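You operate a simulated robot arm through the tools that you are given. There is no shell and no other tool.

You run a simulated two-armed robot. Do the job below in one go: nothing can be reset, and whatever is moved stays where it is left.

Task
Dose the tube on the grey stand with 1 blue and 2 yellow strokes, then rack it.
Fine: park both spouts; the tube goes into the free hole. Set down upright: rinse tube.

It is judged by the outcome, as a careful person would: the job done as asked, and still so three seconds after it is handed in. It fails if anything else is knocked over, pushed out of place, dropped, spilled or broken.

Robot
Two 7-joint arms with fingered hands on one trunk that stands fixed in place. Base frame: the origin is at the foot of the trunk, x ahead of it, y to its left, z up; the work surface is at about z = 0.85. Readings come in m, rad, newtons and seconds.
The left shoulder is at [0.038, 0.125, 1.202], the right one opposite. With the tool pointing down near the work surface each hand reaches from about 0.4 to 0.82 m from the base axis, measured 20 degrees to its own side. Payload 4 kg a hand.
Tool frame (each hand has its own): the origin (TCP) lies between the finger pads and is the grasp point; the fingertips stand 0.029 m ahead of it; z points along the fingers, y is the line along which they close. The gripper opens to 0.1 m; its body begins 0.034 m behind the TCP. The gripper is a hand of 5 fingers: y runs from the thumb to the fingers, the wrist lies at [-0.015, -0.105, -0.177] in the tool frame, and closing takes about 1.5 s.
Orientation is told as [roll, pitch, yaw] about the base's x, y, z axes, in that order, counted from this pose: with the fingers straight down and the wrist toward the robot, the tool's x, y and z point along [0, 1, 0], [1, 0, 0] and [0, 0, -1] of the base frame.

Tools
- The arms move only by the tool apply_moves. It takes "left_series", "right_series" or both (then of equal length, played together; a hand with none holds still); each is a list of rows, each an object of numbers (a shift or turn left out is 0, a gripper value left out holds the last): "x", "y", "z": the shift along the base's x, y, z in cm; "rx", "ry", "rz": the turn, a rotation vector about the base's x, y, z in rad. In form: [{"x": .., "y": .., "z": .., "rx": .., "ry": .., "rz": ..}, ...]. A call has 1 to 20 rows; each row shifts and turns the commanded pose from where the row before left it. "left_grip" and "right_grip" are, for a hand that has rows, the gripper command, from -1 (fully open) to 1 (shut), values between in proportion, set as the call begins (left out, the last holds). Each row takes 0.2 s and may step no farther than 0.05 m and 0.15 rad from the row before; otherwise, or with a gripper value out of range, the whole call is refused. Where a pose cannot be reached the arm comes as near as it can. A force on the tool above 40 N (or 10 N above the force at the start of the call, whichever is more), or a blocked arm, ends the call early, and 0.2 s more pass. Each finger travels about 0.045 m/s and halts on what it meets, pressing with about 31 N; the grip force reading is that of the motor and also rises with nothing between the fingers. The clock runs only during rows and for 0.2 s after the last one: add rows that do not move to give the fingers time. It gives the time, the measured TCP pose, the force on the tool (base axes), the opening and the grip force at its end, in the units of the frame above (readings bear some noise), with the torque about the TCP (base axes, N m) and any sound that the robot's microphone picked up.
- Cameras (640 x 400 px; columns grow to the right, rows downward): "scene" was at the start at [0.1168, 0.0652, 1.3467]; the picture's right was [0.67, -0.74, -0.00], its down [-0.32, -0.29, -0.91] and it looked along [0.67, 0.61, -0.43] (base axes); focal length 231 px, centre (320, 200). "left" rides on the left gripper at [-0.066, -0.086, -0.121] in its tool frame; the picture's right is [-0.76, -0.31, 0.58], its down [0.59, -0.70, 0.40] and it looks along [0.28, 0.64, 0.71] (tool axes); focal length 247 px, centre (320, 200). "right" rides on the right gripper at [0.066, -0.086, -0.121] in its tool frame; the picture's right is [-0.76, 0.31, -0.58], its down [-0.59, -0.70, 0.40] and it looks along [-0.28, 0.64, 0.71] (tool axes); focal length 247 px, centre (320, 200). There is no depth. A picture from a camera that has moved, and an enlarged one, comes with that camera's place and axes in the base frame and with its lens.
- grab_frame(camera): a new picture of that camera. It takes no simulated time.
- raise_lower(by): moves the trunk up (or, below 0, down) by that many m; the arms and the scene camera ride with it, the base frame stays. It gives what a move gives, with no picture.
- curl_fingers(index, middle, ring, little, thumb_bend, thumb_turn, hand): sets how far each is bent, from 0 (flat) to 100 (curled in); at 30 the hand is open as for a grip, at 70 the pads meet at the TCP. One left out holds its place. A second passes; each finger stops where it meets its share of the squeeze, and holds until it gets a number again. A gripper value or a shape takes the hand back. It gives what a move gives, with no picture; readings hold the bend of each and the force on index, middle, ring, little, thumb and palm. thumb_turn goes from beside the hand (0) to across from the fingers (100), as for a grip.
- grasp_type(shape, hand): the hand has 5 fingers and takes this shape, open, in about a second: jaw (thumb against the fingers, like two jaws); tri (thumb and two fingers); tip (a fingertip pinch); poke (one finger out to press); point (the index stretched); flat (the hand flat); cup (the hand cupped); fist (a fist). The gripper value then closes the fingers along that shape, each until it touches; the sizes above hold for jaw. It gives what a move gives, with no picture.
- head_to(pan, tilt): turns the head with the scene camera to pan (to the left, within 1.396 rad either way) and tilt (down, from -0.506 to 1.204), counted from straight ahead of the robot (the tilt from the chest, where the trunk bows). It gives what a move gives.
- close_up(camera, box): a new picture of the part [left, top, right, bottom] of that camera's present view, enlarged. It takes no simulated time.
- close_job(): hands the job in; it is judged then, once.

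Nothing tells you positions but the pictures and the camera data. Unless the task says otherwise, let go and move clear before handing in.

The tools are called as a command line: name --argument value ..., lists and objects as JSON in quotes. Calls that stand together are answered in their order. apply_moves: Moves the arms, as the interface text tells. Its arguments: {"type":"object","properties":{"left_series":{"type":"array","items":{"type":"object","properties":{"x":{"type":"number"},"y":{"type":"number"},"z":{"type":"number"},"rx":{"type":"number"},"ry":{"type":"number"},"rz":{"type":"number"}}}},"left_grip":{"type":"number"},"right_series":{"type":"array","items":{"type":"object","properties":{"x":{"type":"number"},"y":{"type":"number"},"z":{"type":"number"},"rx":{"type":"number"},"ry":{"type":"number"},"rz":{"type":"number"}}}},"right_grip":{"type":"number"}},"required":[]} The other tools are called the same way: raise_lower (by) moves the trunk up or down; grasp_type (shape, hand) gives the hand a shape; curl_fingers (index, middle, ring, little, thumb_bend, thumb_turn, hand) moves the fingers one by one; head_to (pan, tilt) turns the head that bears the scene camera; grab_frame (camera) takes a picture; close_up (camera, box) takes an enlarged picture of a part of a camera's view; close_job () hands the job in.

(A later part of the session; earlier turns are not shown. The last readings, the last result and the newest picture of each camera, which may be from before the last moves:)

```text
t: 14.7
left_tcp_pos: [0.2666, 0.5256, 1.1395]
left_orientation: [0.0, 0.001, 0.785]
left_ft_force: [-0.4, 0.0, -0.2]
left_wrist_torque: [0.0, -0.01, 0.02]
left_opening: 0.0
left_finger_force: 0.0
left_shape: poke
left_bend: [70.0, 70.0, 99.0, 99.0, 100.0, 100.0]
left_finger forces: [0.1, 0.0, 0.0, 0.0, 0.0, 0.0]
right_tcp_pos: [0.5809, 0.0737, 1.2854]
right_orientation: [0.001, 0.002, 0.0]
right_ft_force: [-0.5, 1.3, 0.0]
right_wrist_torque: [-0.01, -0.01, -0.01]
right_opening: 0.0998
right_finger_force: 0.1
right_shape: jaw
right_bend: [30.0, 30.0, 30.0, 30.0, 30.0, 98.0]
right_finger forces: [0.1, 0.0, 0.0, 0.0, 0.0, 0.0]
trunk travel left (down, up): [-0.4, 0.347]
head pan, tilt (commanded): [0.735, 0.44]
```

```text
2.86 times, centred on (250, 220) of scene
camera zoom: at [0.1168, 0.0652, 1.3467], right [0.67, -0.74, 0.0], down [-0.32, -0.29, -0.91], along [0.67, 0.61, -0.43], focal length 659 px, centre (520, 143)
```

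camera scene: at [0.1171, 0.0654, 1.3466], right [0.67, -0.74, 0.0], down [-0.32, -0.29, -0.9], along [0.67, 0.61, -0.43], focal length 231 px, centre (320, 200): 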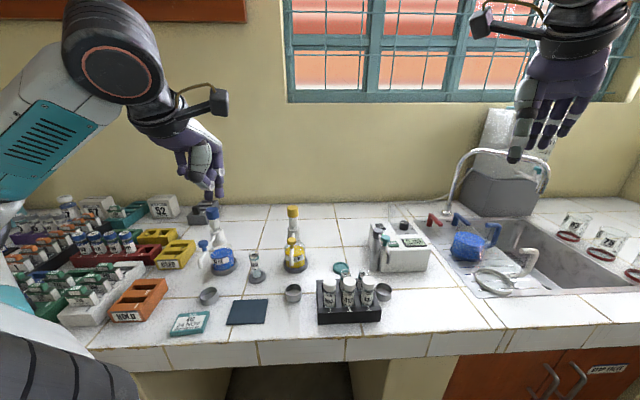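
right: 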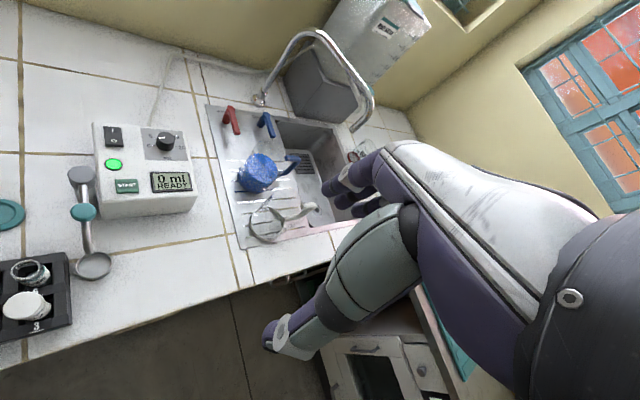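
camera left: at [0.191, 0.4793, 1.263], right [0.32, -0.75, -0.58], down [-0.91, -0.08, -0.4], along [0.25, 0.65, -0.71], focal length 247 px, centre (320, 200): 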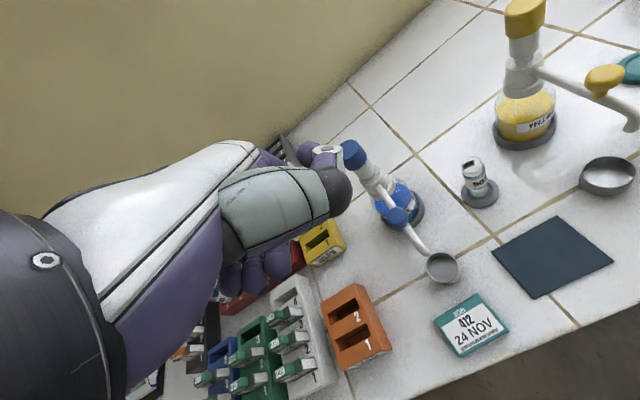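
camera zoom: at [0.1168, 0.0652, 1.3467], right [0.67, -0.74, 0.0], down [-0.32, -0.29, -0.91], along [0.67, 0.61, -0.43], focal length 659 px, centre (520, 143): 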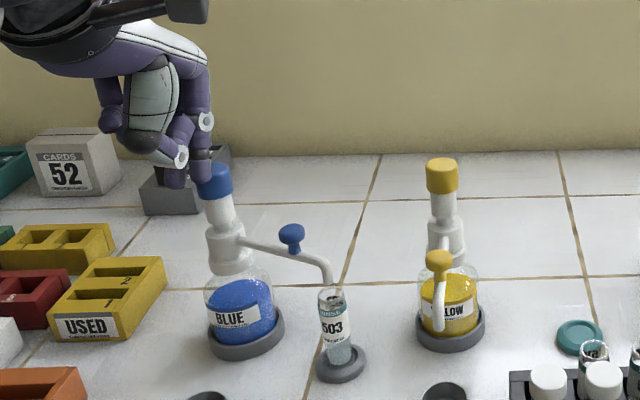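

apply_moves --left_series '[{"x": 1.52, "y": 3.03, "z": -0.75}, {"x": 1.52, "y": 3.03, "z": -0.75}, {"x": 1.52, "y": 3.03, "z": -0.75}, {"x": 1.52, "y": 3.03, "z": -0.75}, {}]'

close_up --camera "scene" --box '[190, 150, 310, 290]'

grab_frame --camera "left"

```text
t: 15.9
left_tcp_pos: [0.3275, 0.6467, 1.109]
left_orientation: [0.002, 0.002, 0.785]
left_ft_force: [1.1, -0.1, 0.1]
left_wrist_torque: [0.01, 0.03, 0.02]
left_opening: 0.0
left_finger_force: 0.1
left_shape: poke
left_bend: [70.0, 70.0, 99.0, 99.0, 100.0, 100.0]
left_finger forces: [0.1, 0.0, 0.0, 0.0, 0.0, 0.0]
right_tcp_pos: [0.5813, 0.073, 1.2847]
right_orientation: [0.0, 0.002, 0.0]
right_ft_force: [0.3, -1.2, 0.3]
right_wrist_torque: [0.02, 0.0, 0.01]
right_opening: 0.0996
right_finger_force: 0.0
right_shape: jaw
right_bend: [30.0, 30.0, 30.0, 30.0, 30.0, 98.0]
right_finger forces: [0.0, 0.1, 0.0, 0.0, 0.0, 0.0]
trunk travel left (down, up): [-0.4, 0.347]
head pan, tilt (commanded): [0.735, 0.44]
```

```text
2.86 times, centred on (250, 220) of scene
camera zoom: at [0.1167, 0.0649, 1.3467], right [0.67, -0.74, 0.0], down [-0.32, -0.29, -0.91], along [0.67, 0.61, -0.43], focal length 659 px, centre (520, 143)
```

zoom: 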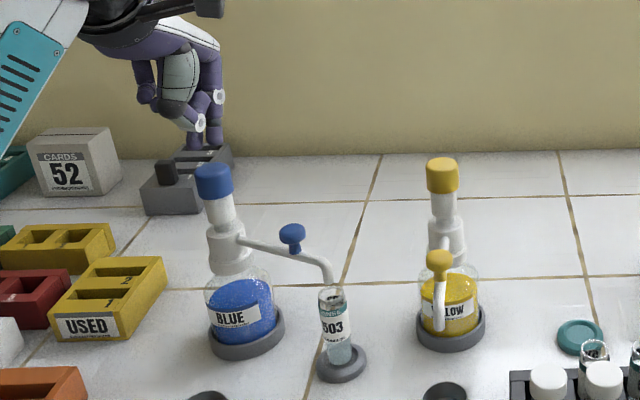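

```text
taken
camera left: at [0.315, 0.5397, 1.2298], right [0.32, -0.75, -0.58], down [-0.91, -0.08, -0.4], along [0.25, 0.65, -0.71], focal length 247 px, centre (320, 200)
```

left: 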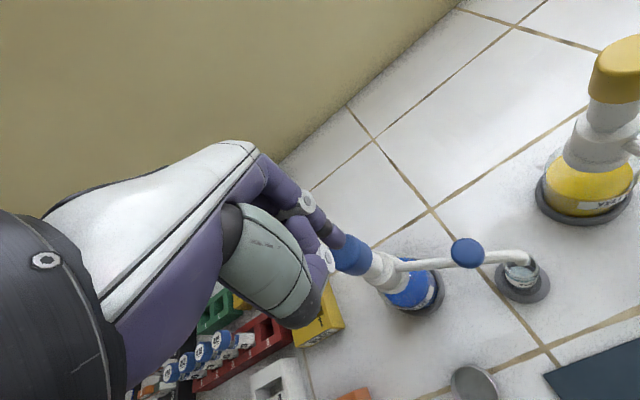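

The poke tips are centred above the blue cap, and the spout tip still stands over the tube. I'll press down slowly and read the force.

apply_moves --left_series '[{"z": -1.0}, {"z": -1.0}, {"z": -0.3}, {"z": -0.3}, {"z": -0.3}, {"z": -0.3}, {"z": -0.3}, {"z": -0.3}]'

close_up --camera "scene" --box '[190, 150, 310, 290]'

```text
t: 17.7
left_tcp_pos: [0.3275, 0.6463, 1.0723]
left_orientation: [0.0, -0.002, 0.787]
left_ft_force: [0.0, -0.2, 6.0]
left_wrist_torque: [0.09, 0.05, -0.01]
left_opening: 0.0
left_finger_force: 0.1
left_shape: poke
left_bend: [70.0, 70.0, 99.0, 99.0, 100.0, 100.0]
left_finger forces: [0.1, 5.5, 0.1, 0.0, 0.0, 0.0]
right_tcp_pos: [0.5813, 0.0728, 1.2846]
right_orientation: [0.0, 0.001, 0.001]
right_ft_force: [-0.1, 0.1, -1.0]
right_wrist_torque: [-0.03, 0.02, -0.02]
right_opening: 0.1
right_finger_force: 0.2
right_shape: jaw
right_bend: [30.0, 30.0, 30.0, 30.0, 30.0, 98.0]
right_finger forces: [0.0, 0.0, 0.1, 0.0, 0.1, 0.0]
trunk travel left (down, up): [-0.4, 0.347]
head pan, tilt (commanded): [0.735, 0.44]
```

```text
2.86 times, centred on (250, 220) of scene
camera zoom: at [0.1165, 0.0649, 1.3467], right [0.67, -0.74, 0.0], down [-0.32, -0.28, -0.91], along [0.67, 0.61, -0.43], focal length 659 px, centre (520, 143)
```

zoom: 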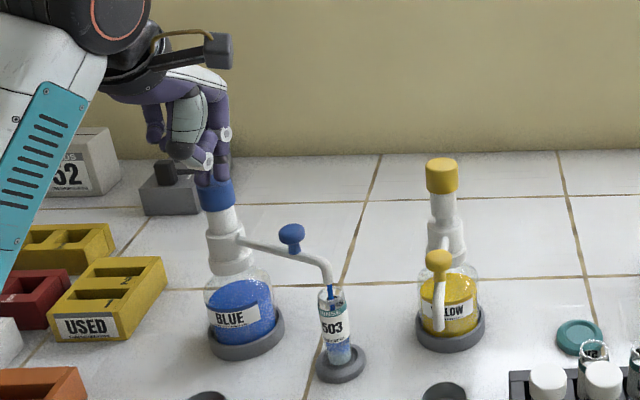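

Blue liquid is running into the tube at about 6 N. I'll keep pressing without letting up until the plunger bottoms out.

apply_moves --left_series '[{"z": -0.3}, {"z": -0.3}, {"z": -0.3}, {"z": -0.2}]'

close_up --camera "scene" --box '[190, 150, 310, 290]'

```text
t: 18.7
left_tcp_pos: [0.3285, 0.646, 1.0672]
left_orientation: [-0.001, -0.016, 0.786]
left_ft_force: [6.4, 10.2, 37.8]
left_wrist_torque: [0.68, 0.13, -0.15]
left_opening: 0.0
left_finger_force: 0.1
left_shape: poke
left_bend: [70.0, 70.0, 99.0, 99.0, 100.0, 100.0]
left_finger forces: [0.0, 37.6, 0.0, 0.1, 0.1, 0.0]
right_tcp_pos: [0.5807, 0.0718, 1.2868]
right_orientation: [0.0, 0.0, 0.0]
right_ft_force: [0.4, -0.4, 0.4]
right_wrist_torque: [0.02, 0.0, 0.02]
right_opening: 0.0998
right_finger_force: 0.1
right_shape: jaw
right_bend: [30.0, 30.0, 30.0, 30.0, 30.0, 98.0]
right_finger forces: [0.0, 0.0, 0.0, 0.0, 0.0, 0.0]
trunk travel left (down, up): [-0.4, 0.347]
head pan, tilt (commanded): [0.735, 0.44]
heard: click
```

```text
2.86 times, centred on (250, 220) of scene
camera zoom: at [0.116, 0.0629, 1.3472], right [0.67, -0.74, 0.0], down [-0.32, -0.28, -0.91], along [0.67, 0.61, -0.42], focal length 659 px, centre (520, 143)
```

zoom: 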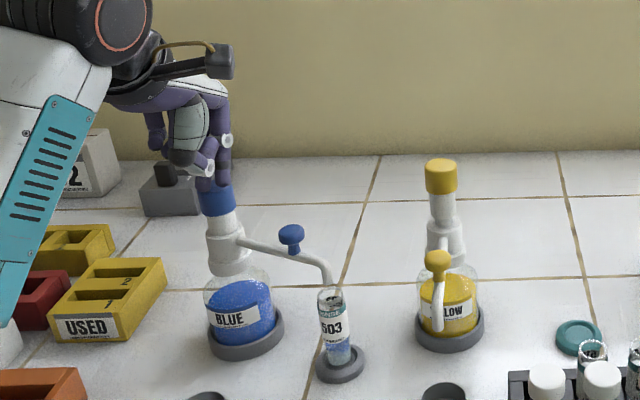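

A click and 38 N mean the stroke is complete. I'll lift straight off so the plunger can come back up.

apply_moves --left_series '[{"z": 0.6}, {"z": 0.6}, {"z": 0.8}, {"z": 1.0}, {"z": 1.5}, {"z": 1.5}, {}, {}]'

close_up --camera "scene" --box '[190, 150, 310, 290]'

close_up --camera "scene" --box '[235, 230, 275, 290]'

```text
t: 20.5
left_tcp_pos: [0.3278, 0.6455, 1.1205]
left_orientation: [0.0, 0.0, 0.787]
left_ft_force: [-1.0, 1.0, -0.5]
left_wrist_torque: [-0.02, -0.01, 0.01]
left_opening: 0.0
left_finger_force: 0.0
left_shape: poke
left_bend: [70.0, 70.0, 99.0, 99.0, 100.0, 100.0]
left_finger forces: [0.2, 0.1, 0.0, 0.0, 0.0, 0.0]
right_tcp_pos: [0.5824, 0.074, 1.2851]
right_orientation: [0.0, 0.002, -0.002]
right_ft_force: [0.0, 0.3, 0.2]
right_wrist_torque: [0.01, -0.03, -0.04]
right_opening: 0.0999
right_finger_force: 0.1
right_shape: jaw
right_bend: [30.0, 30.0, 30.0, 30.0, 30.0, 98.0]
right_finger forces: [0.0, 0.0, 0.0, 0.1, 0.1, 0.1]
trunk travel left (down, up): [-0.4, 0.347]
head pan, tilt (commanded): [0.735, 0.44]
```

```text
2.86 times, centred on (250, 220) of scene
camera zoom: at [0.1168, 0.0652, 1.3467], right [0.67, -0.74, 0.0], down [-0.32, -0.29, -0.91], along [0.67, 0.61, -0.43], focal length 659 px, centre (520, 143)
```

zoom: 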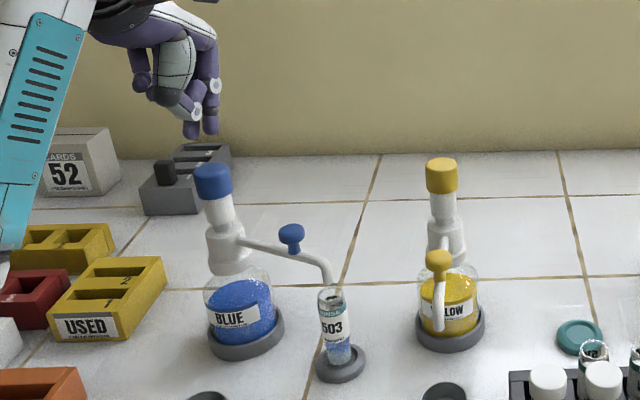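

```text
6.67 times, centred on (255, 260) of scene
camera zoom: at [0.1168, 0.0652, 1.3467], right [0.67, -0.74, 0.0], down [-0.32, -0.29, -0.91], along [0.67, 0.61, -0.43], focal length 1537 px, centre (753, -200)
```

zoom: 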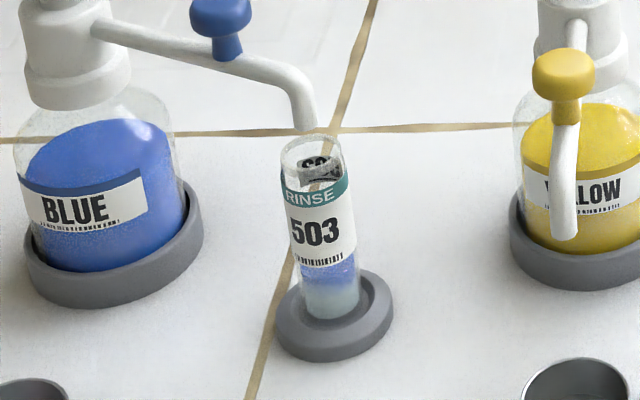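

One blue stroke is in the tube, which now shows a blue layer, and the plunger is back up. Next I'll go to the far side of the blue knob and draw the spout back over its cup.

apply_moves --left_series '[{"x": 1.37, "y": -3.5, "rz": 0.1453}, {"x": 1.37, "y": -3.5, "rz": 0.1453}, {"x": 1.37, "y": -3.5, "rz": 0.1453}, {}]'

curl_fingers --hand "left" --index 30 --middle 100 --ring 100 --little 100 --thumb_bend 100 --thumb_turn 30

close_up --camera "scene" --box '[190, 150, 310, 290]'

grab_frame --camera "left"

```text
t: 21.5
left_tcp_pos: [0.3683, 0.5421, 1.12]
left_orientation: [0.004, 0.002, 1.222]
left_ft_force: [0.1, 0.0, -1.0]
left_wrist_torque: [-0.01, -0.02, -0.02]
left_opening: 0.0001
left_finger_force: 0.1
left_shape: poke
left_bend: [70.0, 70.0, 99.0, 99.0, 100.0, 100.0]
left_finger forces: [0.0, 0.0, 0.0, 0.0, 0.0, 0.0]
right_tcp_pos: [0.5808, 0.0738, 1.2852]
right_orientation: [0.002, 0.0, -0.001]
right_ft_force: [-0.1, 0.3, -0.2]
right_wrist_torque: [-0.01, 0.03, 0.0]
right_opening: 0.0995
right_finger_force: 0.0
right_shape: jaw
right_bend: [30.0, 30.0, 30.0, 30.0, 30.0, 98.0]
right_finger forces: [0.1, 0.0, 0.0, 0.0, 0.0, 0.1]
trunk travel left (down, up): [-0.4, 0.347]
head pan, tilt (commanded): [0.735, 0.44]
```

```text
t: 22.5
left_tcp_pos: [0.369, 0.5428, 1.1201]
left_orientation: [0.0, -0.001, 1.222]
left_ft_force: [-0.1, -0.5, -0.9]
left_wrist_torque: [0.01, 0.0, 0.0]
left_opening: 0.0412
left_finger_force: 0.1
left_shape: fingers
left_bend: [30.0, 100.0, 99.0, 100.0, 100.0, 31.0]
left_finger forces: [0.0, 0.0, 0.0, 0.1, 0.0, 0.1]
right_tcp_pos: [0.5819, 0.0727, 1.2859]
right_orientation: [-0.001, 0.002, 0.001]
right_ft_force: [-0.3, 0.0, 0.7]
right_wrist_torque: [0.02, -0.01, -0.02]
right_opening: 0.0999
right_finger_force: 0.0
right_shape: jaw
right_bend: [30.0, 30.0, 30.0, 30.0, 30.0, 98.0]
right_finger forces: [0.1, 0.1, 0.1, 0.0, 0.1, 0.0]
trunk travel left (down, up): [-0.4, 0.347]
head pan, tilt (commanded): [0.735, 0.44]
```

```text
2.86 times, centred on (250, 220) of scene
camera zoom: at [0.1169, 0.0652, 1.3467], right [0.67, -0.74, 0.0], down [-0.32, -0.29, -0.91], along [0.67, 0.61, -0.43], focal length 659 px, centre (520, 143)
```

zoom: 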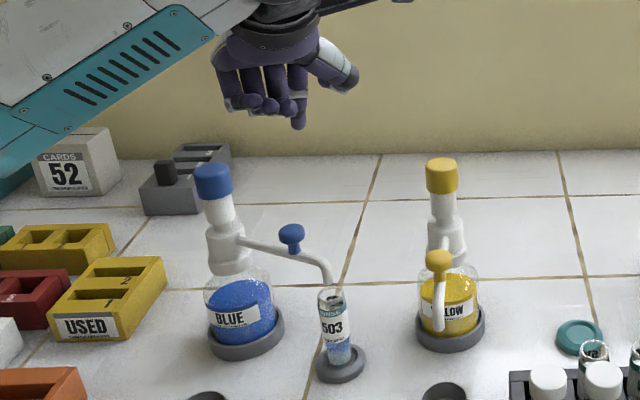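

```text
taken
camera left: at [0.4028, 0.4385, 1.2407], right [0.61, -0.55, -0.58], down [-0.79, -0.46, -0.4], along [-0.05, 0.7, -0.71], focal length 247 px, centre (320, 200)
```

left: 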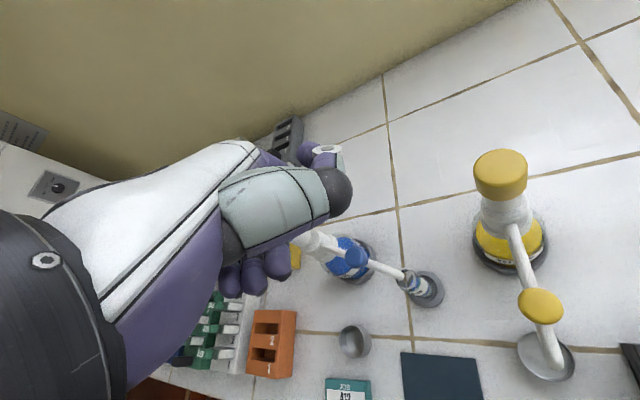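

apply_moves --left_series '[{"z": -3.3}, {"z": -3.3}, {"z": -3.3}, {}]'

close_up --camera "scene" --box '[200, 190, 300, 290]'

close_up --camera "left" --box '[280, 130, 480, 330]'

```text
t: 23.5
left_tcp_pos: [0.368, 0.5399, 1.0226]
left_orientation: [0.0, -0.001, 1.219]
left_ft_force: [0.3, -0.2, 0.3]
left_wrist_torque: [0.0, 0.02, -0.03]
left_opening: 0.0413
left_finger_force: 0.0
left_shape: fingers
left_bend: [30.0, 100.0, 99.0, 100.0, 100.0, 31.0]
left_finger forces: [0.0, 0.0, 0.0, 0.1, 0.0, 0.0]
right_tcp_pos: [0.5811, 0.0729, 1.2851]
right_orientation: [-0.002, -0.002, 0.0]
right_ft_force: [0.4, 0.0, 0.7]
right_wrist_torque: [0.02, -0.01, -0.01]
right_opening: 0.0996
right_finger_force: 0.0
right_shape: jaw
right_bend: [30.0, 30.0, 30.0, 30.0, 30.0, 98.0]
right_finger forces: [0.0, 0.0, 0.0, 0.0, 0.1, 0.0]
trunk travel left (down, up): [-0.4, 0.347]
head pan, tilt (commanded): [0.735, 0.44]
```

```text
4.00 times, centred on (250, 240) of scene
camera zoom: at [0.1168, 0.0651, 1.3467], right [0.67, -0.74, 0.0], down [-0.32, -0.29, -0.91], along [0.67, 0.61, -0.43], focal length 922 px, centre (600, 40)
```

zoom: 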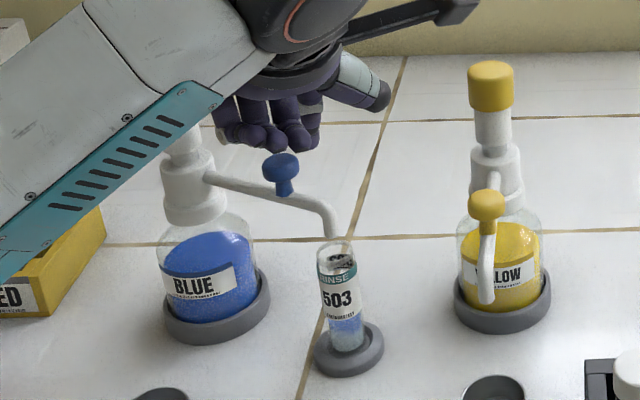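

```text
2.00 times, centred on (380, 230) of left
camera zoom: at [0.402, 0.4377, 1.1421], right [0.61, -0.55, -0.58], down [-0.79, -0.46, -0.4], along [-0.05, 0.7, -0.71], focal length 494 px, centre (200, 140)
```

zoom: 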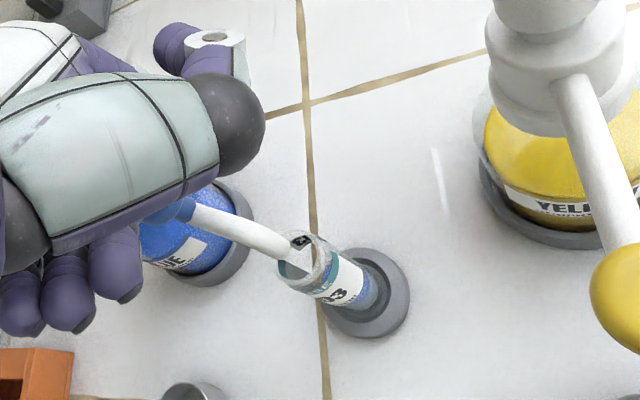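

grab_frame --camera "scene"

grab_frame --camera "right"

```text
taken
camera scene: at [0.1168, 0.0651, 1.3467], right [0.67, -0.74, 0.0], down [-0.32, -0.29, -0.91], along [0.67, 0.61, -0.43], focal length 231 px, centre (320, 200)
```

scene: 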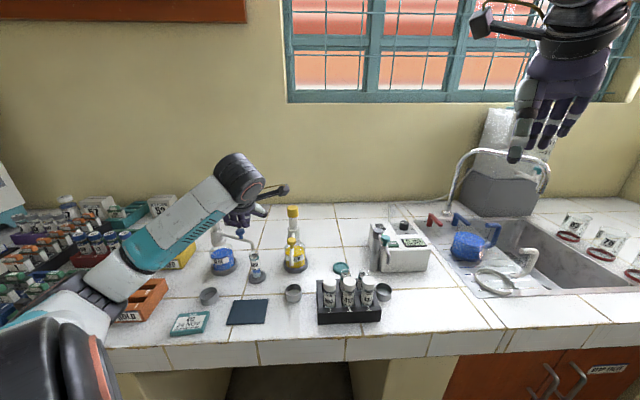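

```text
taken
camera right: at [0.4955, 0.1394, 1.4058], right [0.31, -0.76, 0.58], down [-0.7, -0.59, -0.4], along [0.64, -0.28, -0.71], focal length 247 px, centre (320, 200)
```

right: 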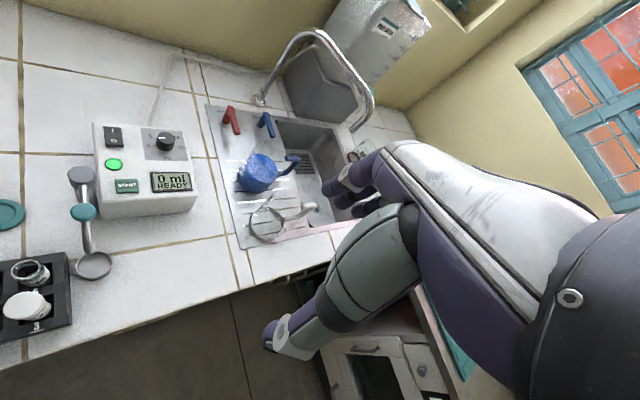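

The elbow and forearm are well above the boxes, and the finger is on the far side of the blue knob. I'll pull the spout back along its arc in two parts.

apply_moves --left_series '[{"x": -0.58, "y": -0.47}, {"x": -0.57, "y": -0.47}, {"x": -0.68, "y": -0.37}, {"x": -0.67, "y": -0.37}, {"x": -0.73, "y": -0.26}, {"x": -0.73, "y": -0.25}, {"x": -0.76, "y": -0.12}, {"x": -0.76, "y": -0.12}, {}]'

close_up --camera "scene" --box '[180, 190, 300, 310]'

close_up --camera "left" --box '[280, 130, 480, 330]'

```text
t: 25.5
left_tcp_pos: [0.3131, 0.5167, 1.0218]
left_orientation: [0.0, -0.002, 1.222]
left_ft_force: [0.1, -0.2, -1.3]
left_wrist_torque: [0.02, -0.01, -0.01]
left_opening: 0.0414
left_finger_force: 0.0
left_shape: fingers
left_bend: [30.0, 100.0, 99.0, 100.0, 100.0, 31.0]
left_finger forces: [0.0, 0.1, 0.0, 0.0, 0.1, 0.0]
right_tcp_pos: [0.582, 0.0737, 1.2849]
right_orientation: [0.001, 0.001, 0.0]
right_ft_force: [0.0, 0.4, 0.0]
right_wrist_torque: [0.01, -0.01, 0.01]
right_opening: 0.0999
right_finger_force: 0.1
right_shape: jaw
right_bend: [30.0, 30.0, 30.0, 30.0, 30.0, 98.0]
right_finger forces: [0.0, 0.0, 0.0, 0.0, 0.0, 0.1]
trunk travel left (down, up): [-0.4, 0.347]
head pan, tilt (commanded): [0.735, 0.44]
```

```text
3.33 times, centred on (240, 250) of scene
camera zoom: at [0.1169, 0.0652, 1.3467], right [0.67, -0.74, 0.0], down [-0.32, -0.29, -0.91], along [0.67, 0.61, -0.43], focal length 769 px, centre (587, 33)
```

zoom: 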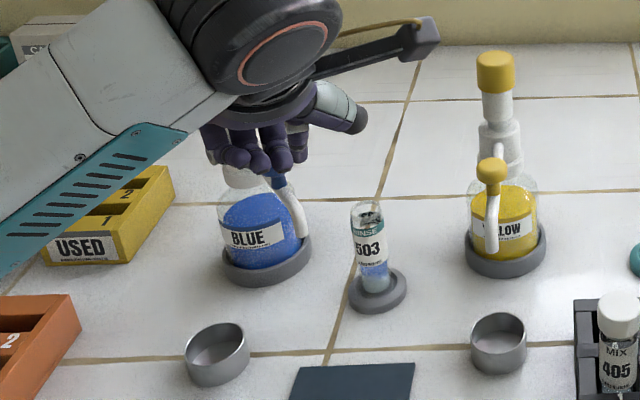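

```text
2.00 times, centred on (380, 230) of left
camera zoom: at [0.3468, 0.414, 1.142], right [0.61, -0.55, -0.58], down [-0.79, -0.46, -0.4], along [-0.05, 0.7, -0.71], focal length 494 px, centre (200, 140)
```

zoom: 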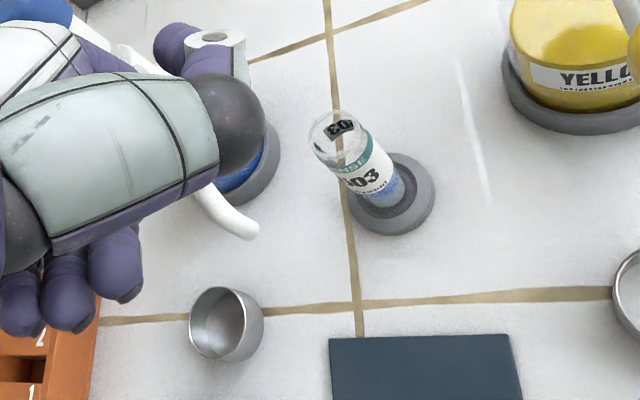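

apply_moves --left_series '[{"x": -0.78, "y": 0.01}, {"x": -0.77, "y": 0.02}, {"x": -0.76, "y": 0.14}, {"x": -0.75, "y": 0.15}, {"x": -0.72, "y": 0.28}, {"x": -0.72, "y": 0.28}, {"x": -0.53, "y": 0.3}, {"x": -0.54, "y": 0.31}, {}]'

close_up --camera "scene" --box '[180, 190, 300, 310]'

close_up --camera "left" --box '[280, 130, 480, 330]'

```text
t: 27.5
left_tcp_pos: [0.2574, 0.5324, 1.0222]
left_orientation: [0.001, 0.001, 1.22]
left_ft_force: [-0.3, 0.1, -0.5]
left_wrist_torque: [0.0, 0.01, -0.02]
left_opening: 0.0412
left_finger_force: 0.3
left_shape: fingers
left_bend: [30.0, 100.0, 99.0, 100.0, 100.0, 31.0]
left_finger forces: [0.4, 0.1, 0.1, 0.0, 0.0, 0.0]
right_tcp_pos: [0.5823, 0.0743, 1.2846]
right_orientation: [-0.001, 0.003, 0.0]
right_ft_force: [-0.1, 0.3, -0.3]
right_wrist_torque: [0.01, -0.02, -0.01]
right_opening: 0.0999
right_finger_force: 0.1
right_shape: jaw
right_bend: [30.0, 30.0, 30.0, 30.0, 30.0, 98.0]
right_finger forces: [0.0, 0.0, 0.0, 0.0, 0.0, 0.0]
trunk travel left (down, up): [-0.4, 0.347]
head pan, tilt (commanded): [0.735, 0.44]
```

```text
3.33 times, centred on (240, 250) of scene
camera zoom: at [0.1169, 0.0652, 1.3467], right [0.67, -0.74, 0.0], down [-0.32, -0.29, -0.91], along [0.67, 0.61, -0.43], focal length 769 px, centre (587, 33)
```

zoom: 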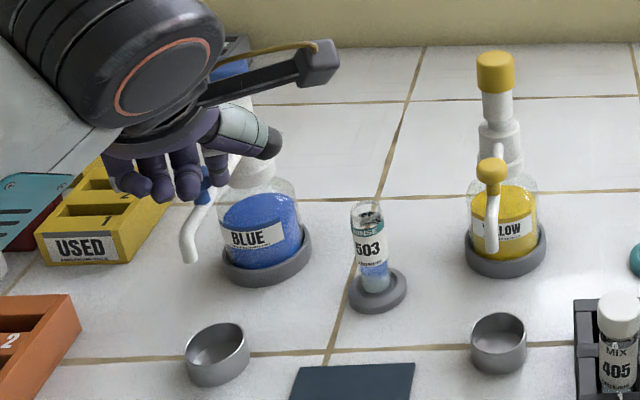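

```text
2.00 times, centred on (380, 230) of left
camera zoom: at [0.2914, 0.4293, 1.1424], right [0.61, -0.55, -0.58], down [-0.79, -0.46, -0.4], along [-0.05, 0.7, -0.71], focal length 494 px, centre (200, 140)
```

zoom: 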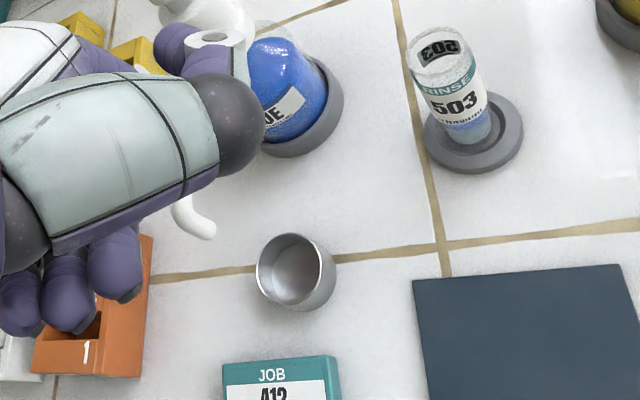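

The blue spout is back exactly where it began, over its cup. I'll back off, rise, and go across to the right side of the yellow knob.

apply_moves --left_series '[{"x": 0.7, "y": -0.7}, {"x": 0.7, "y": -0.7}, {"x": 0.3, "y": -0.3, "z": 3.3}, {"z": 3.3}, {"z": 3.4}, {"x": 2.95, "y": -3.08}, {"x": 2.95, "y": -3.08}, {"x": 2.95, "y": -3.08}, {"x": 2.95, "y": -3.08}, {"x": 2.95, "y": -3.08}, {}]'

close_up --camera "scene" --box '[230, 150, 370, 290]'

grab_frame --camera "left"

grab_frame --camera "scene"

```text
t: 29.9
left_tcp_pos: [0.3193, 0.4682, 1.1209]
left_orientation: [-0.002, 0.001, 1.221]
left_ft_force: [-0.8, -0.4, -0.8]
left_wrist_torque: [0.03, -0.02, -0.02]
left_opening: 0.0411
left_finger_force: 0.2
left_shape: fingers
left_bend: [30.0, 100.0, 100.0, 100.0, 100.0, 31.0]
left_finger forces: [0.0, 0.0, 0.1, 0.0, 0.0, 0.0]
left hand out of reach, approached as far as the arm can: row 7, 8, 9, 10
right_tcp_pos: [0.5823, 0.0731, 1.285]
right_orientation: [0.001, 0.004, -0.001]
right_ft_force: [-0.6, -0.5, 0.3]
right_wrist_torque: [0.05, -0.03, 0.02]
right_opening: 0.0997
right_finger_force: 0.1
right_shape: jaw
right_bend: [30.0, 30.0, 30.0, 30.0, 30.0, 98.0]
right_finger forces: [0.0, 0.0, 0.0, 0.0, 0.1, 0.1]
trunk travel left (down, up): [-0.4, 0.347]
head pan, tilt (commanded): [0.735, 0.44]
```

```text
2.86 times, centred on (300, 220) of scene
camera zoom: at [0.1171, 0.065, 1.3467], right [0.67, -0.74, 0.0], down [-0.32, -0.28, -0.91], along [0.67, 0.61, -0.43], focal length 659 px, centre (377, 143)
```

zoom: 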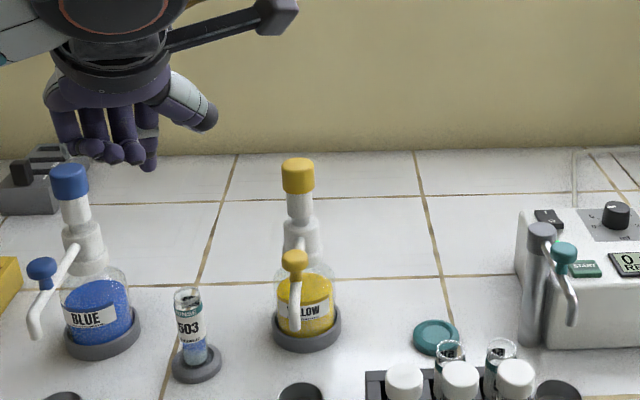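

```text
taken
camera left: at [0.3532, 0.3655, 1.2417], right [0.61, -0.55, -0.58], down [-0.79, -0.46, -0.4], along [-0.04, 0.7, -0.71], focal length 247 px, centre (320, 200)
```

left: 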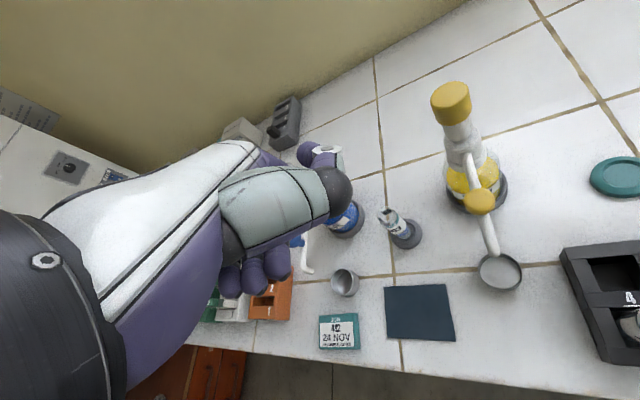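

```text
taken
camera scene: at [0.1171, 0.065, 1.3467], right [0.67, -0.74, 0.0], down [-0.32, -0.28, -0.91], along [0.67, 0.61, -0.43], focal length 231 px, centre (320, 200)
```

scene: 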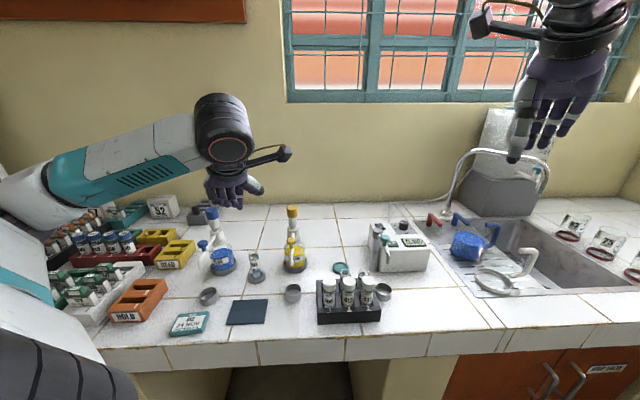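

The arm couldn't carry that yaw so far to the right and stopped at about (0.319, 0.468), still high and clear. I'll turn the hand back to a yaw near 40° before going on.

apply_moves --left_series '[{"rz": -0.13}, {"rz": -0.13}, {"rz": -0.13}, {"rz": -0.13}, {}, {}]'

```text
t: 31.3
left_tcp_pos: [0.318, 0.4693, 1.121]
left_orientation: [0.001, 0.001, 0.703]
left_ft_force: [-0.9, 0.8, 0.1]
left_wrist_torque: [0.01, 0.03, 0.06]
left_opening: 0.0413
left_finger_force: 0.0
left_shape: fingers
left_bend: [30.0, 100.0, 100.0, 100.0, 100.0, 31.0]
left_finger forces: [0.0, 0.0, 0.0, 0.0, 0.1, 0.0]
right_tcp_pos: [0.5804, 0.0741, 1.2854]
right_orientation: [-0.001, 0.0, 0.002]
right_ft_force: [1.0, -0.2, -0.4]
right_wrist_torque: [0.02, 0.01, 0.0]
right_opening: 0.0996
right_finger_force: 0.0
right_shape: jaw
right_bend: [30.0, 30.0, 30.0, 30.0, 30.0, 98.0]
right_finger forces: [0.0, 0.1, 0.1, 0.0, 0.0, 0.1]
trunk travel left (down, up): [-0.4, 0.347]
head pan, tilt (commanded): [0.735, 0.44]
```

apply_moves --left_series '[{"x": 2.75, "y": -2.9}, {"x": 2.75, "y": -2.9}, {"x": 2.75, "y": -2.9}, {}]'

close_up --camera "scene" --box '[250, 150, 370, 290]'

grab_frame --camera "left"

```text
t: 32.3
left_tcp_pos: [0.4008, 0.3852, 1.1209]
left_orientation: [-0.003, -0.001, 0.702]
left_ft_force: [0.1, -0.4, -0.1]
left_wrist_torque: [0.02, -0.01, 0.02]
left_opening: 0.0411
left_finger_force: 0.0
left_shape: fingers
left_bend: [30.0, 100.0, 100.0, 100.0, 100.0, 31.0]
left_finger forces: [0.1, 0.0, 0.1, 0.0, 0.1, 0.0]
right_tcp_pos: [0.5802, 0.0747, 1.2852]
right_orientation: [-0.001, -0.001, 0.0]
right_ft_force: [-0.8, -0.2, -0.4]
right_wrist_torque: [-0.03, -0.03, -0.02]
right_opening: 0.0997
right_finger_force: 0.0
right_shape: jaw
right_bend: [30.0, 30.0, 30.0, 30.0, 30.0, 98.0]
right_finger forces: [0.0, 0.0, 0.0, 0.1, 0.0, 0.0]
trunk travel left (down, up): [-0.4, 0.347]
head pan, tilt (commanded): [0.735, 0.44]
```

```text
2.86 times, centred on (310, 220) of scene
camera zoom: at [0.1164, 0.0661, 1.3467], right [0.67, -0.74, 0.0], down [-0.32, -0.29, -0.9], along [0.67, 0.61, -0.43], focal length 659 px, centre (349, 143)
```

zoom: 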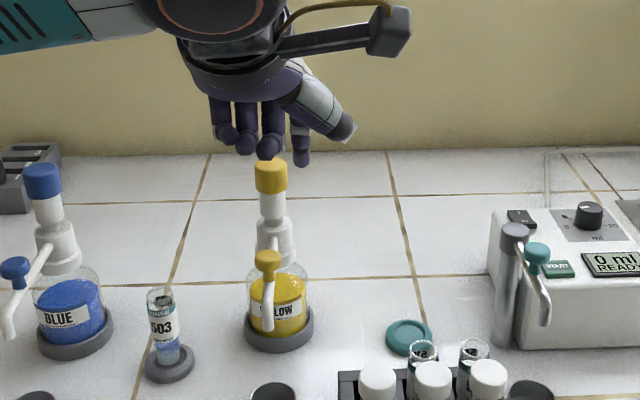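

```text
taken
camera left: at [0.3789, 0.2785, 1.242], right [0.25, -0.78, -0.58], down [-0.92, -0.01, -0.4], along [0.31, 0.63, -0.71], focal length 247 px, centre (320, 200)
```

left: 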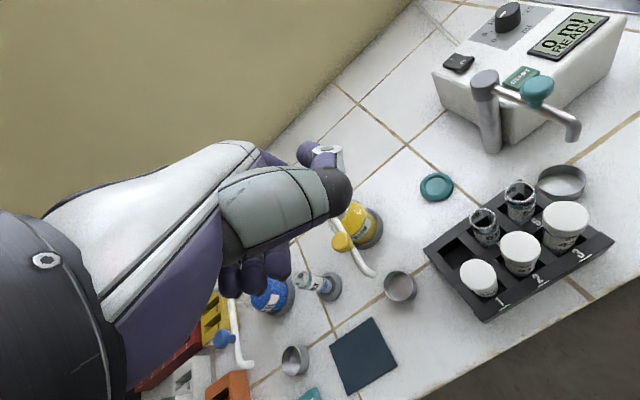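

apply_moves --left_series '[{"z": -3.3}, {"z": -3.3}, {"z": -3.3}, {}]'

close_up --camera "scene" --box '[240, 190, 340, 290]'

close_up --camera "left" --box '[280, 130, 480, 330]'

```text
t: 33.3
left_tcp_pos: [0.4008, 0.3822, 1.024]
left_orientation: [0.0, 0.0, 0.702]
left_ft_force: [0.2, -0.9, -0.5]
left_wrist_torque: [0.0, -0.01, 0.04]
left_opening: 0.0413
left_finger_force: 0.0
left_shape: fingers
left_bend: [30.0, 100.0, 100.0, 100.0, 100.0, 31.0]
left_finger forces: [0.0, 0.1, 0.0, 0.0, 0.0, 0.0]
right_tcp_pos: [0.5814, 0.0732, 1.2842]
right_orientation: [0.001, 0.001, 0.0]
right_ft_force: [-0.4, -0.7, 0.0]
right_wrist_torque: [0.0, -0.01, -0.01]
right_opening: 0.0999
right_finger_force: 0.1
right_shape: jaw
right_bend: [30.0, 30.0, 30.0, 30.0, 30.0, 98.0]
right_finger forces: [0.0, 0.0, 0.0, 0.0, 0.1, 0.0]
trunk travel left (down, up): [-0.4, 0.347]
head pan, tilt (commanded): [0.735, 0.44]
```

```text
4.00 times, centred on (290, 240) of scene
camera zoom: at [0.1168, 0.065, 1.3467], right [0.67, -0.74, 0.0], down [-0.32, -0.28, -0.91], along [0.67, 0.61, -0.43], focal length 922 px, centre (440, 40)
```

zoom: 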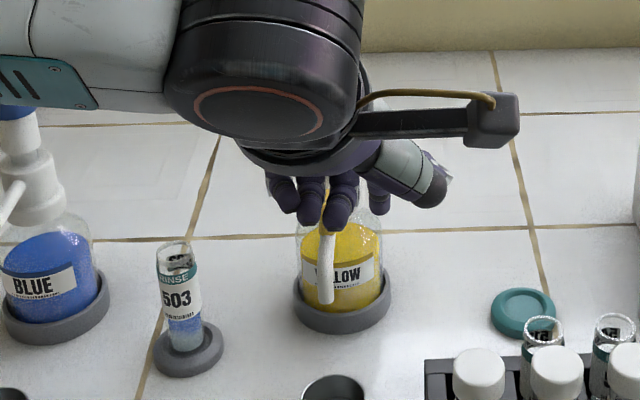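

```text
2.00 times, centred on (380, 230) of left
camera zoom: at [0.3792, 0.2766, 1.143], right [0.25, -0.78, -0.58], down [-0.92, 0.0, -0.4], along [0.31, 0.63, -0.71], focal length 494 px, centre (200, 140)
```

zoom: 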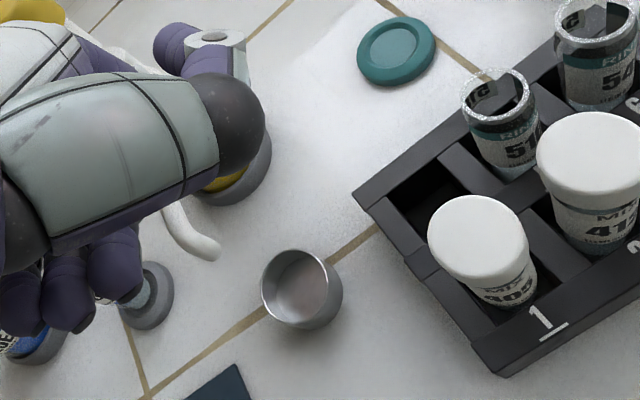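

The finger is right of the yellow knob, and the spout hasn't been disturbed. I'll push the yellow spout toward the tube.

apply_moves --left_series '[{"x": -0.74, "y": 0.69}, {"x": -0.74, "y": 0.69}, {"x": -0.6, "y": 0.49}, {"x": -0.6, "y": 0.49}, {"x": -0.51, "y": 0.58}, {"x": -0.51, "y": 0.59}, {"x": -0.4, "y": 0.66}, {"x": -0.4, "y": 0.67}, {}]'

close_up --camera "scene" --box '[230, 190, 330, 290]'

close_up --camera "left" --box '[280, 130, 480, 330]'

```text
t: 35.3
left_tcp_pos: [0.3563, 0.431, 1.0237]
left_orientation: [0.001, 0.001, 0.703]
left_ft_force: [-0.8, 0.0, -0.2]
left_wrist_torque: [0.02, -0.01, 0.0]
left_opening: 0.041
left_finger_force: 0.1
left_shape: fingers
left_bend: [30.0, 100.0, 100.0, 100.0, 100.0, 31.0]
left_finger forces: [0.2, 0.0, 0.1, 0.0, 0.0, 0.1]
right_tcp_pos: [0.5816, 0.0724, 1.2839]
right_orientation: [-0.001, 0.001, 0.0]
right_ft_force: [0.0, -0.7, -0.6]
right_wrist_torque: [-0.02, 0.0, 0.0]
right_opening: 0.0998
right_finger_force: 0.0
right_shape: jaw
right_bend: [30.0, 30.0, 30.0, 30.0, 30.0, 98.0]
right_finger forces: [0.0, 0.0, 0.0, 0.0, 0.1, 0.0]
trunk travel left (down, up): [-0.4, 0.347]
head pan, tilt (commanded): [0.735, 0.44]
```

```text
4.00 times, centred on (280, 240) of scene
camera zoom: at [0.1169, 0.0651, 1.3467], right [0.67, -0.74, 0.0], down [-0.32, -0.28, -0.91], along [0.67, 0.61, -0.43], focal length 922 px, centre (480, 40)
```

zoom: 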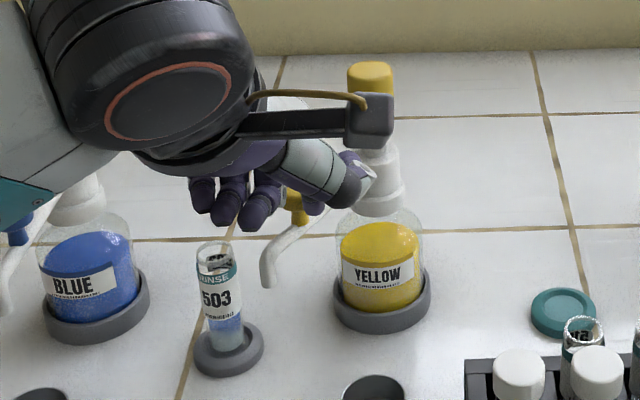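

```text
2.00 times, centred on (380, 230) of left
camera zoom: at [0.3344, 0.3259, 1.1429], right [0.25, -0.78, -0.58], down [-0.92, 0.0, -0.4], along [0.31, 0.63, -0.71], focal length 494 px, centre (200, 140)
```

zoom: 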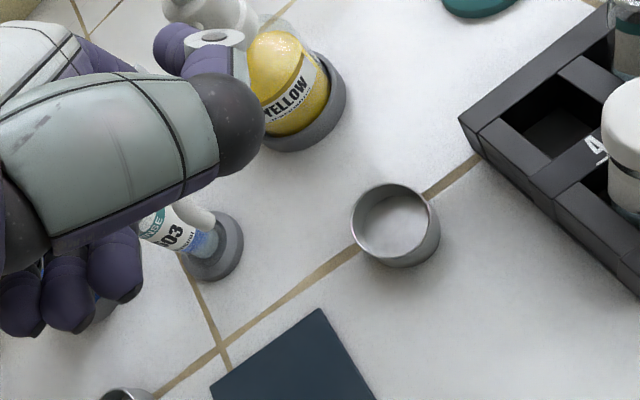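

apply_moves --left_series '[{"x": -0.28, "y": 0.72}, {"x": -0.28, "y": 0.73}, {"x": -0.15, "y": 0.76}, {"x": -0.14, "y": 0.76}, {"x": -0.02, "y": 0.7}, {}]'

close_up --camera "scene" --box '[230, 190, 330, 290]'

close_up --camera "left" --box '[280, 130, 480, 330]'

```text
t: 36.7
left_tcp_pos: [0.3475, 0.4681, 1.0221]
left_orientation: [0.0, -0.002, 0.701]
left_ft_force: [-0.1, -0.4, 1.1]
left_wrist_torque: [0.02, 0.01, -0.01]
left_opening: 0.0411
left_finger_force: 0.1
left_shape: fingers
left_bend: [30.0, 100.0, 100.0, 100.0, 100.0, 31.0]
left_finger forces: [0.0, 0.0, 0.0, 0.0, 0.0, 0.0]
right_tcp_pos: [0.5817, 0.0722, 1.2863]
right_orientation: [-0.001, 0.003, 0.0]
right_ft_force: [-0.3, -0.9, 1.0]
right_wrist_torque: [0.02, -0.03, -0.04]
right_opening: 0.0998
right_finger_force: 0.0
right_shape: jaw
right_bend: [30.0, 30.0, 30.0, 30.0, 30.0, 98.0]
right_finger forces: [0.0, 0.1, 0.0, 0.0, 0.0, 0.0]
trunk travel left (down, up): [-0.4, 0.347]
head pan, tilt (commanded): [0.735, 0.44]
```

```text
4.00 times, centred on (280, 240) of scene
camera zoom: at [0.1169, 0.0651, 1.3467], right [0.67, -0.74, 0.0], down [-0.32, -0.28, -0.91], along [0.67, 0.61, -0.43], focal length 922 px, centre (480, 40)
```

zoom: 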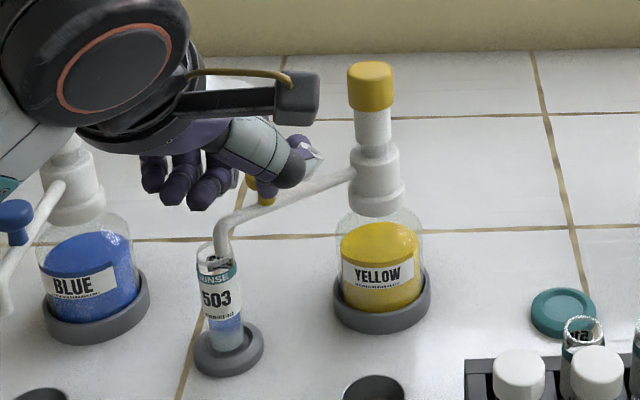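

```text
2.00 times, centred on (380, 230) of left
camera zoom: at [0.3261, 0.3625, 1.1431], right [0.25, -0.78, -0.58], down [-0.92, 0.0, -0.4], along [0.31, 0.63, -0.71], focal length 494 px, centre (200, 140)
```

zoom: 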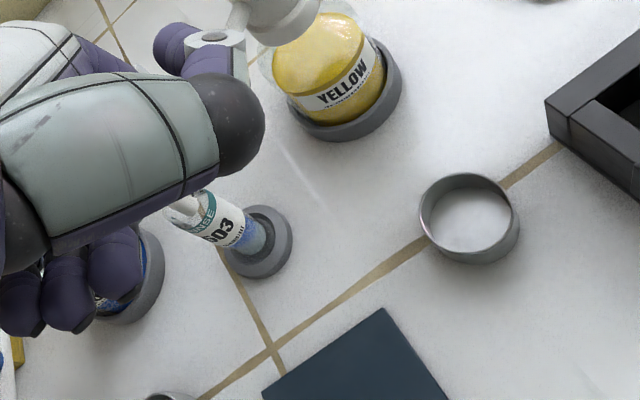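

apply_moves --left_series '[{"x": 0.02, "y": 0.7}, {"x": 0.06, "y": 0.7}, {}]'

close_up --camera "scene" --box '[235, 230, 275, 290]'

close_up --camera "left" --box '[320, 150, 440, 270]'

```text
t: 37.5
left_tcp_pos: [0.3483, 0.4813, 1.0231]
left_orientation: [0.0, 0.001, 0.701]
left_ft_force: [-0.5, 0.3, 0.2]
left_wrist_torque: [0.02, -0.05, 0.03]
left_opening: 0.0413
left_finger_force: 0.1
left_shape: fingers
left_bend: [30.0, 100.0, 100.0, 100.0, 100.0, 31.0]
left_finger forces: [0.1, 0.1, 0.0, 0.0, 0.0, 0.0]
right_tcp_pos: [0.5814, 0.0725, 1.2863]
right_orientation: [0.0, 0.002, 0.002]
right_ft_force: [0.1, -0.5, -0.1]
right_wrist_torque: [0.0, 0.02, -0.02]
right_opening: 0.0998
right_finger_force: 0.1
right_shape: jaw
right_bend: [30.0, 30.0, 30.0, 30.0, 30.0, 98.0]
right_finger forces: [0.0, 0.0, 0.1, 0.0, 0.1, 0.1]
trunk travel left (down, up): [-0.4, 0.347]
head pan, tilt (commanded): [0.735, 0.44]
```

```text
6.67 times, centred on (255, 260) of scene
camera zoom: at [0.1168, 0.0651, 1.3467], right [0.67, -0.74, 0.0], down [-0.32, -0.28, -0.91], along [0.67, 0.61, -0.43], focal length 1537 px, centre (753, -200)
```

zoom: 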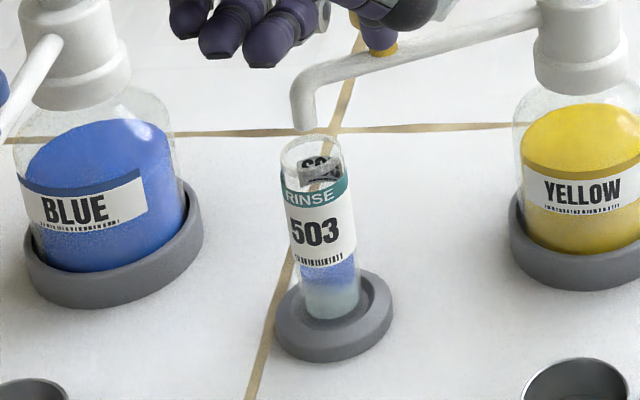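

```text
3.33 times, centred on (380, 210) of left
camera zoom: at [0.3267, 0.3766, 1.1429], right [0.25, -0.78, -0.58], down [-0.92, 0.0, -0.4], along [0.31, 0.63, -0.71], focal length 823 px, centre (120, 167)
```

zoom: 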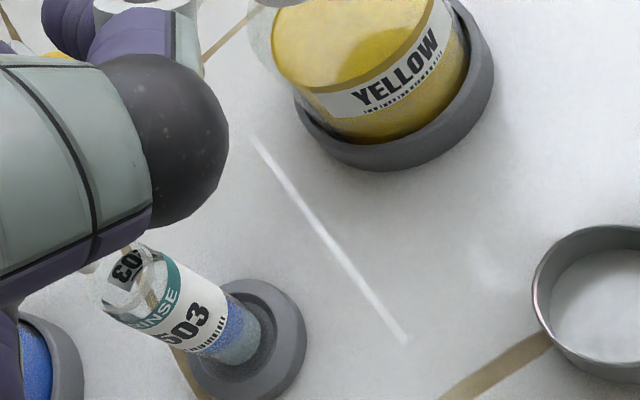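

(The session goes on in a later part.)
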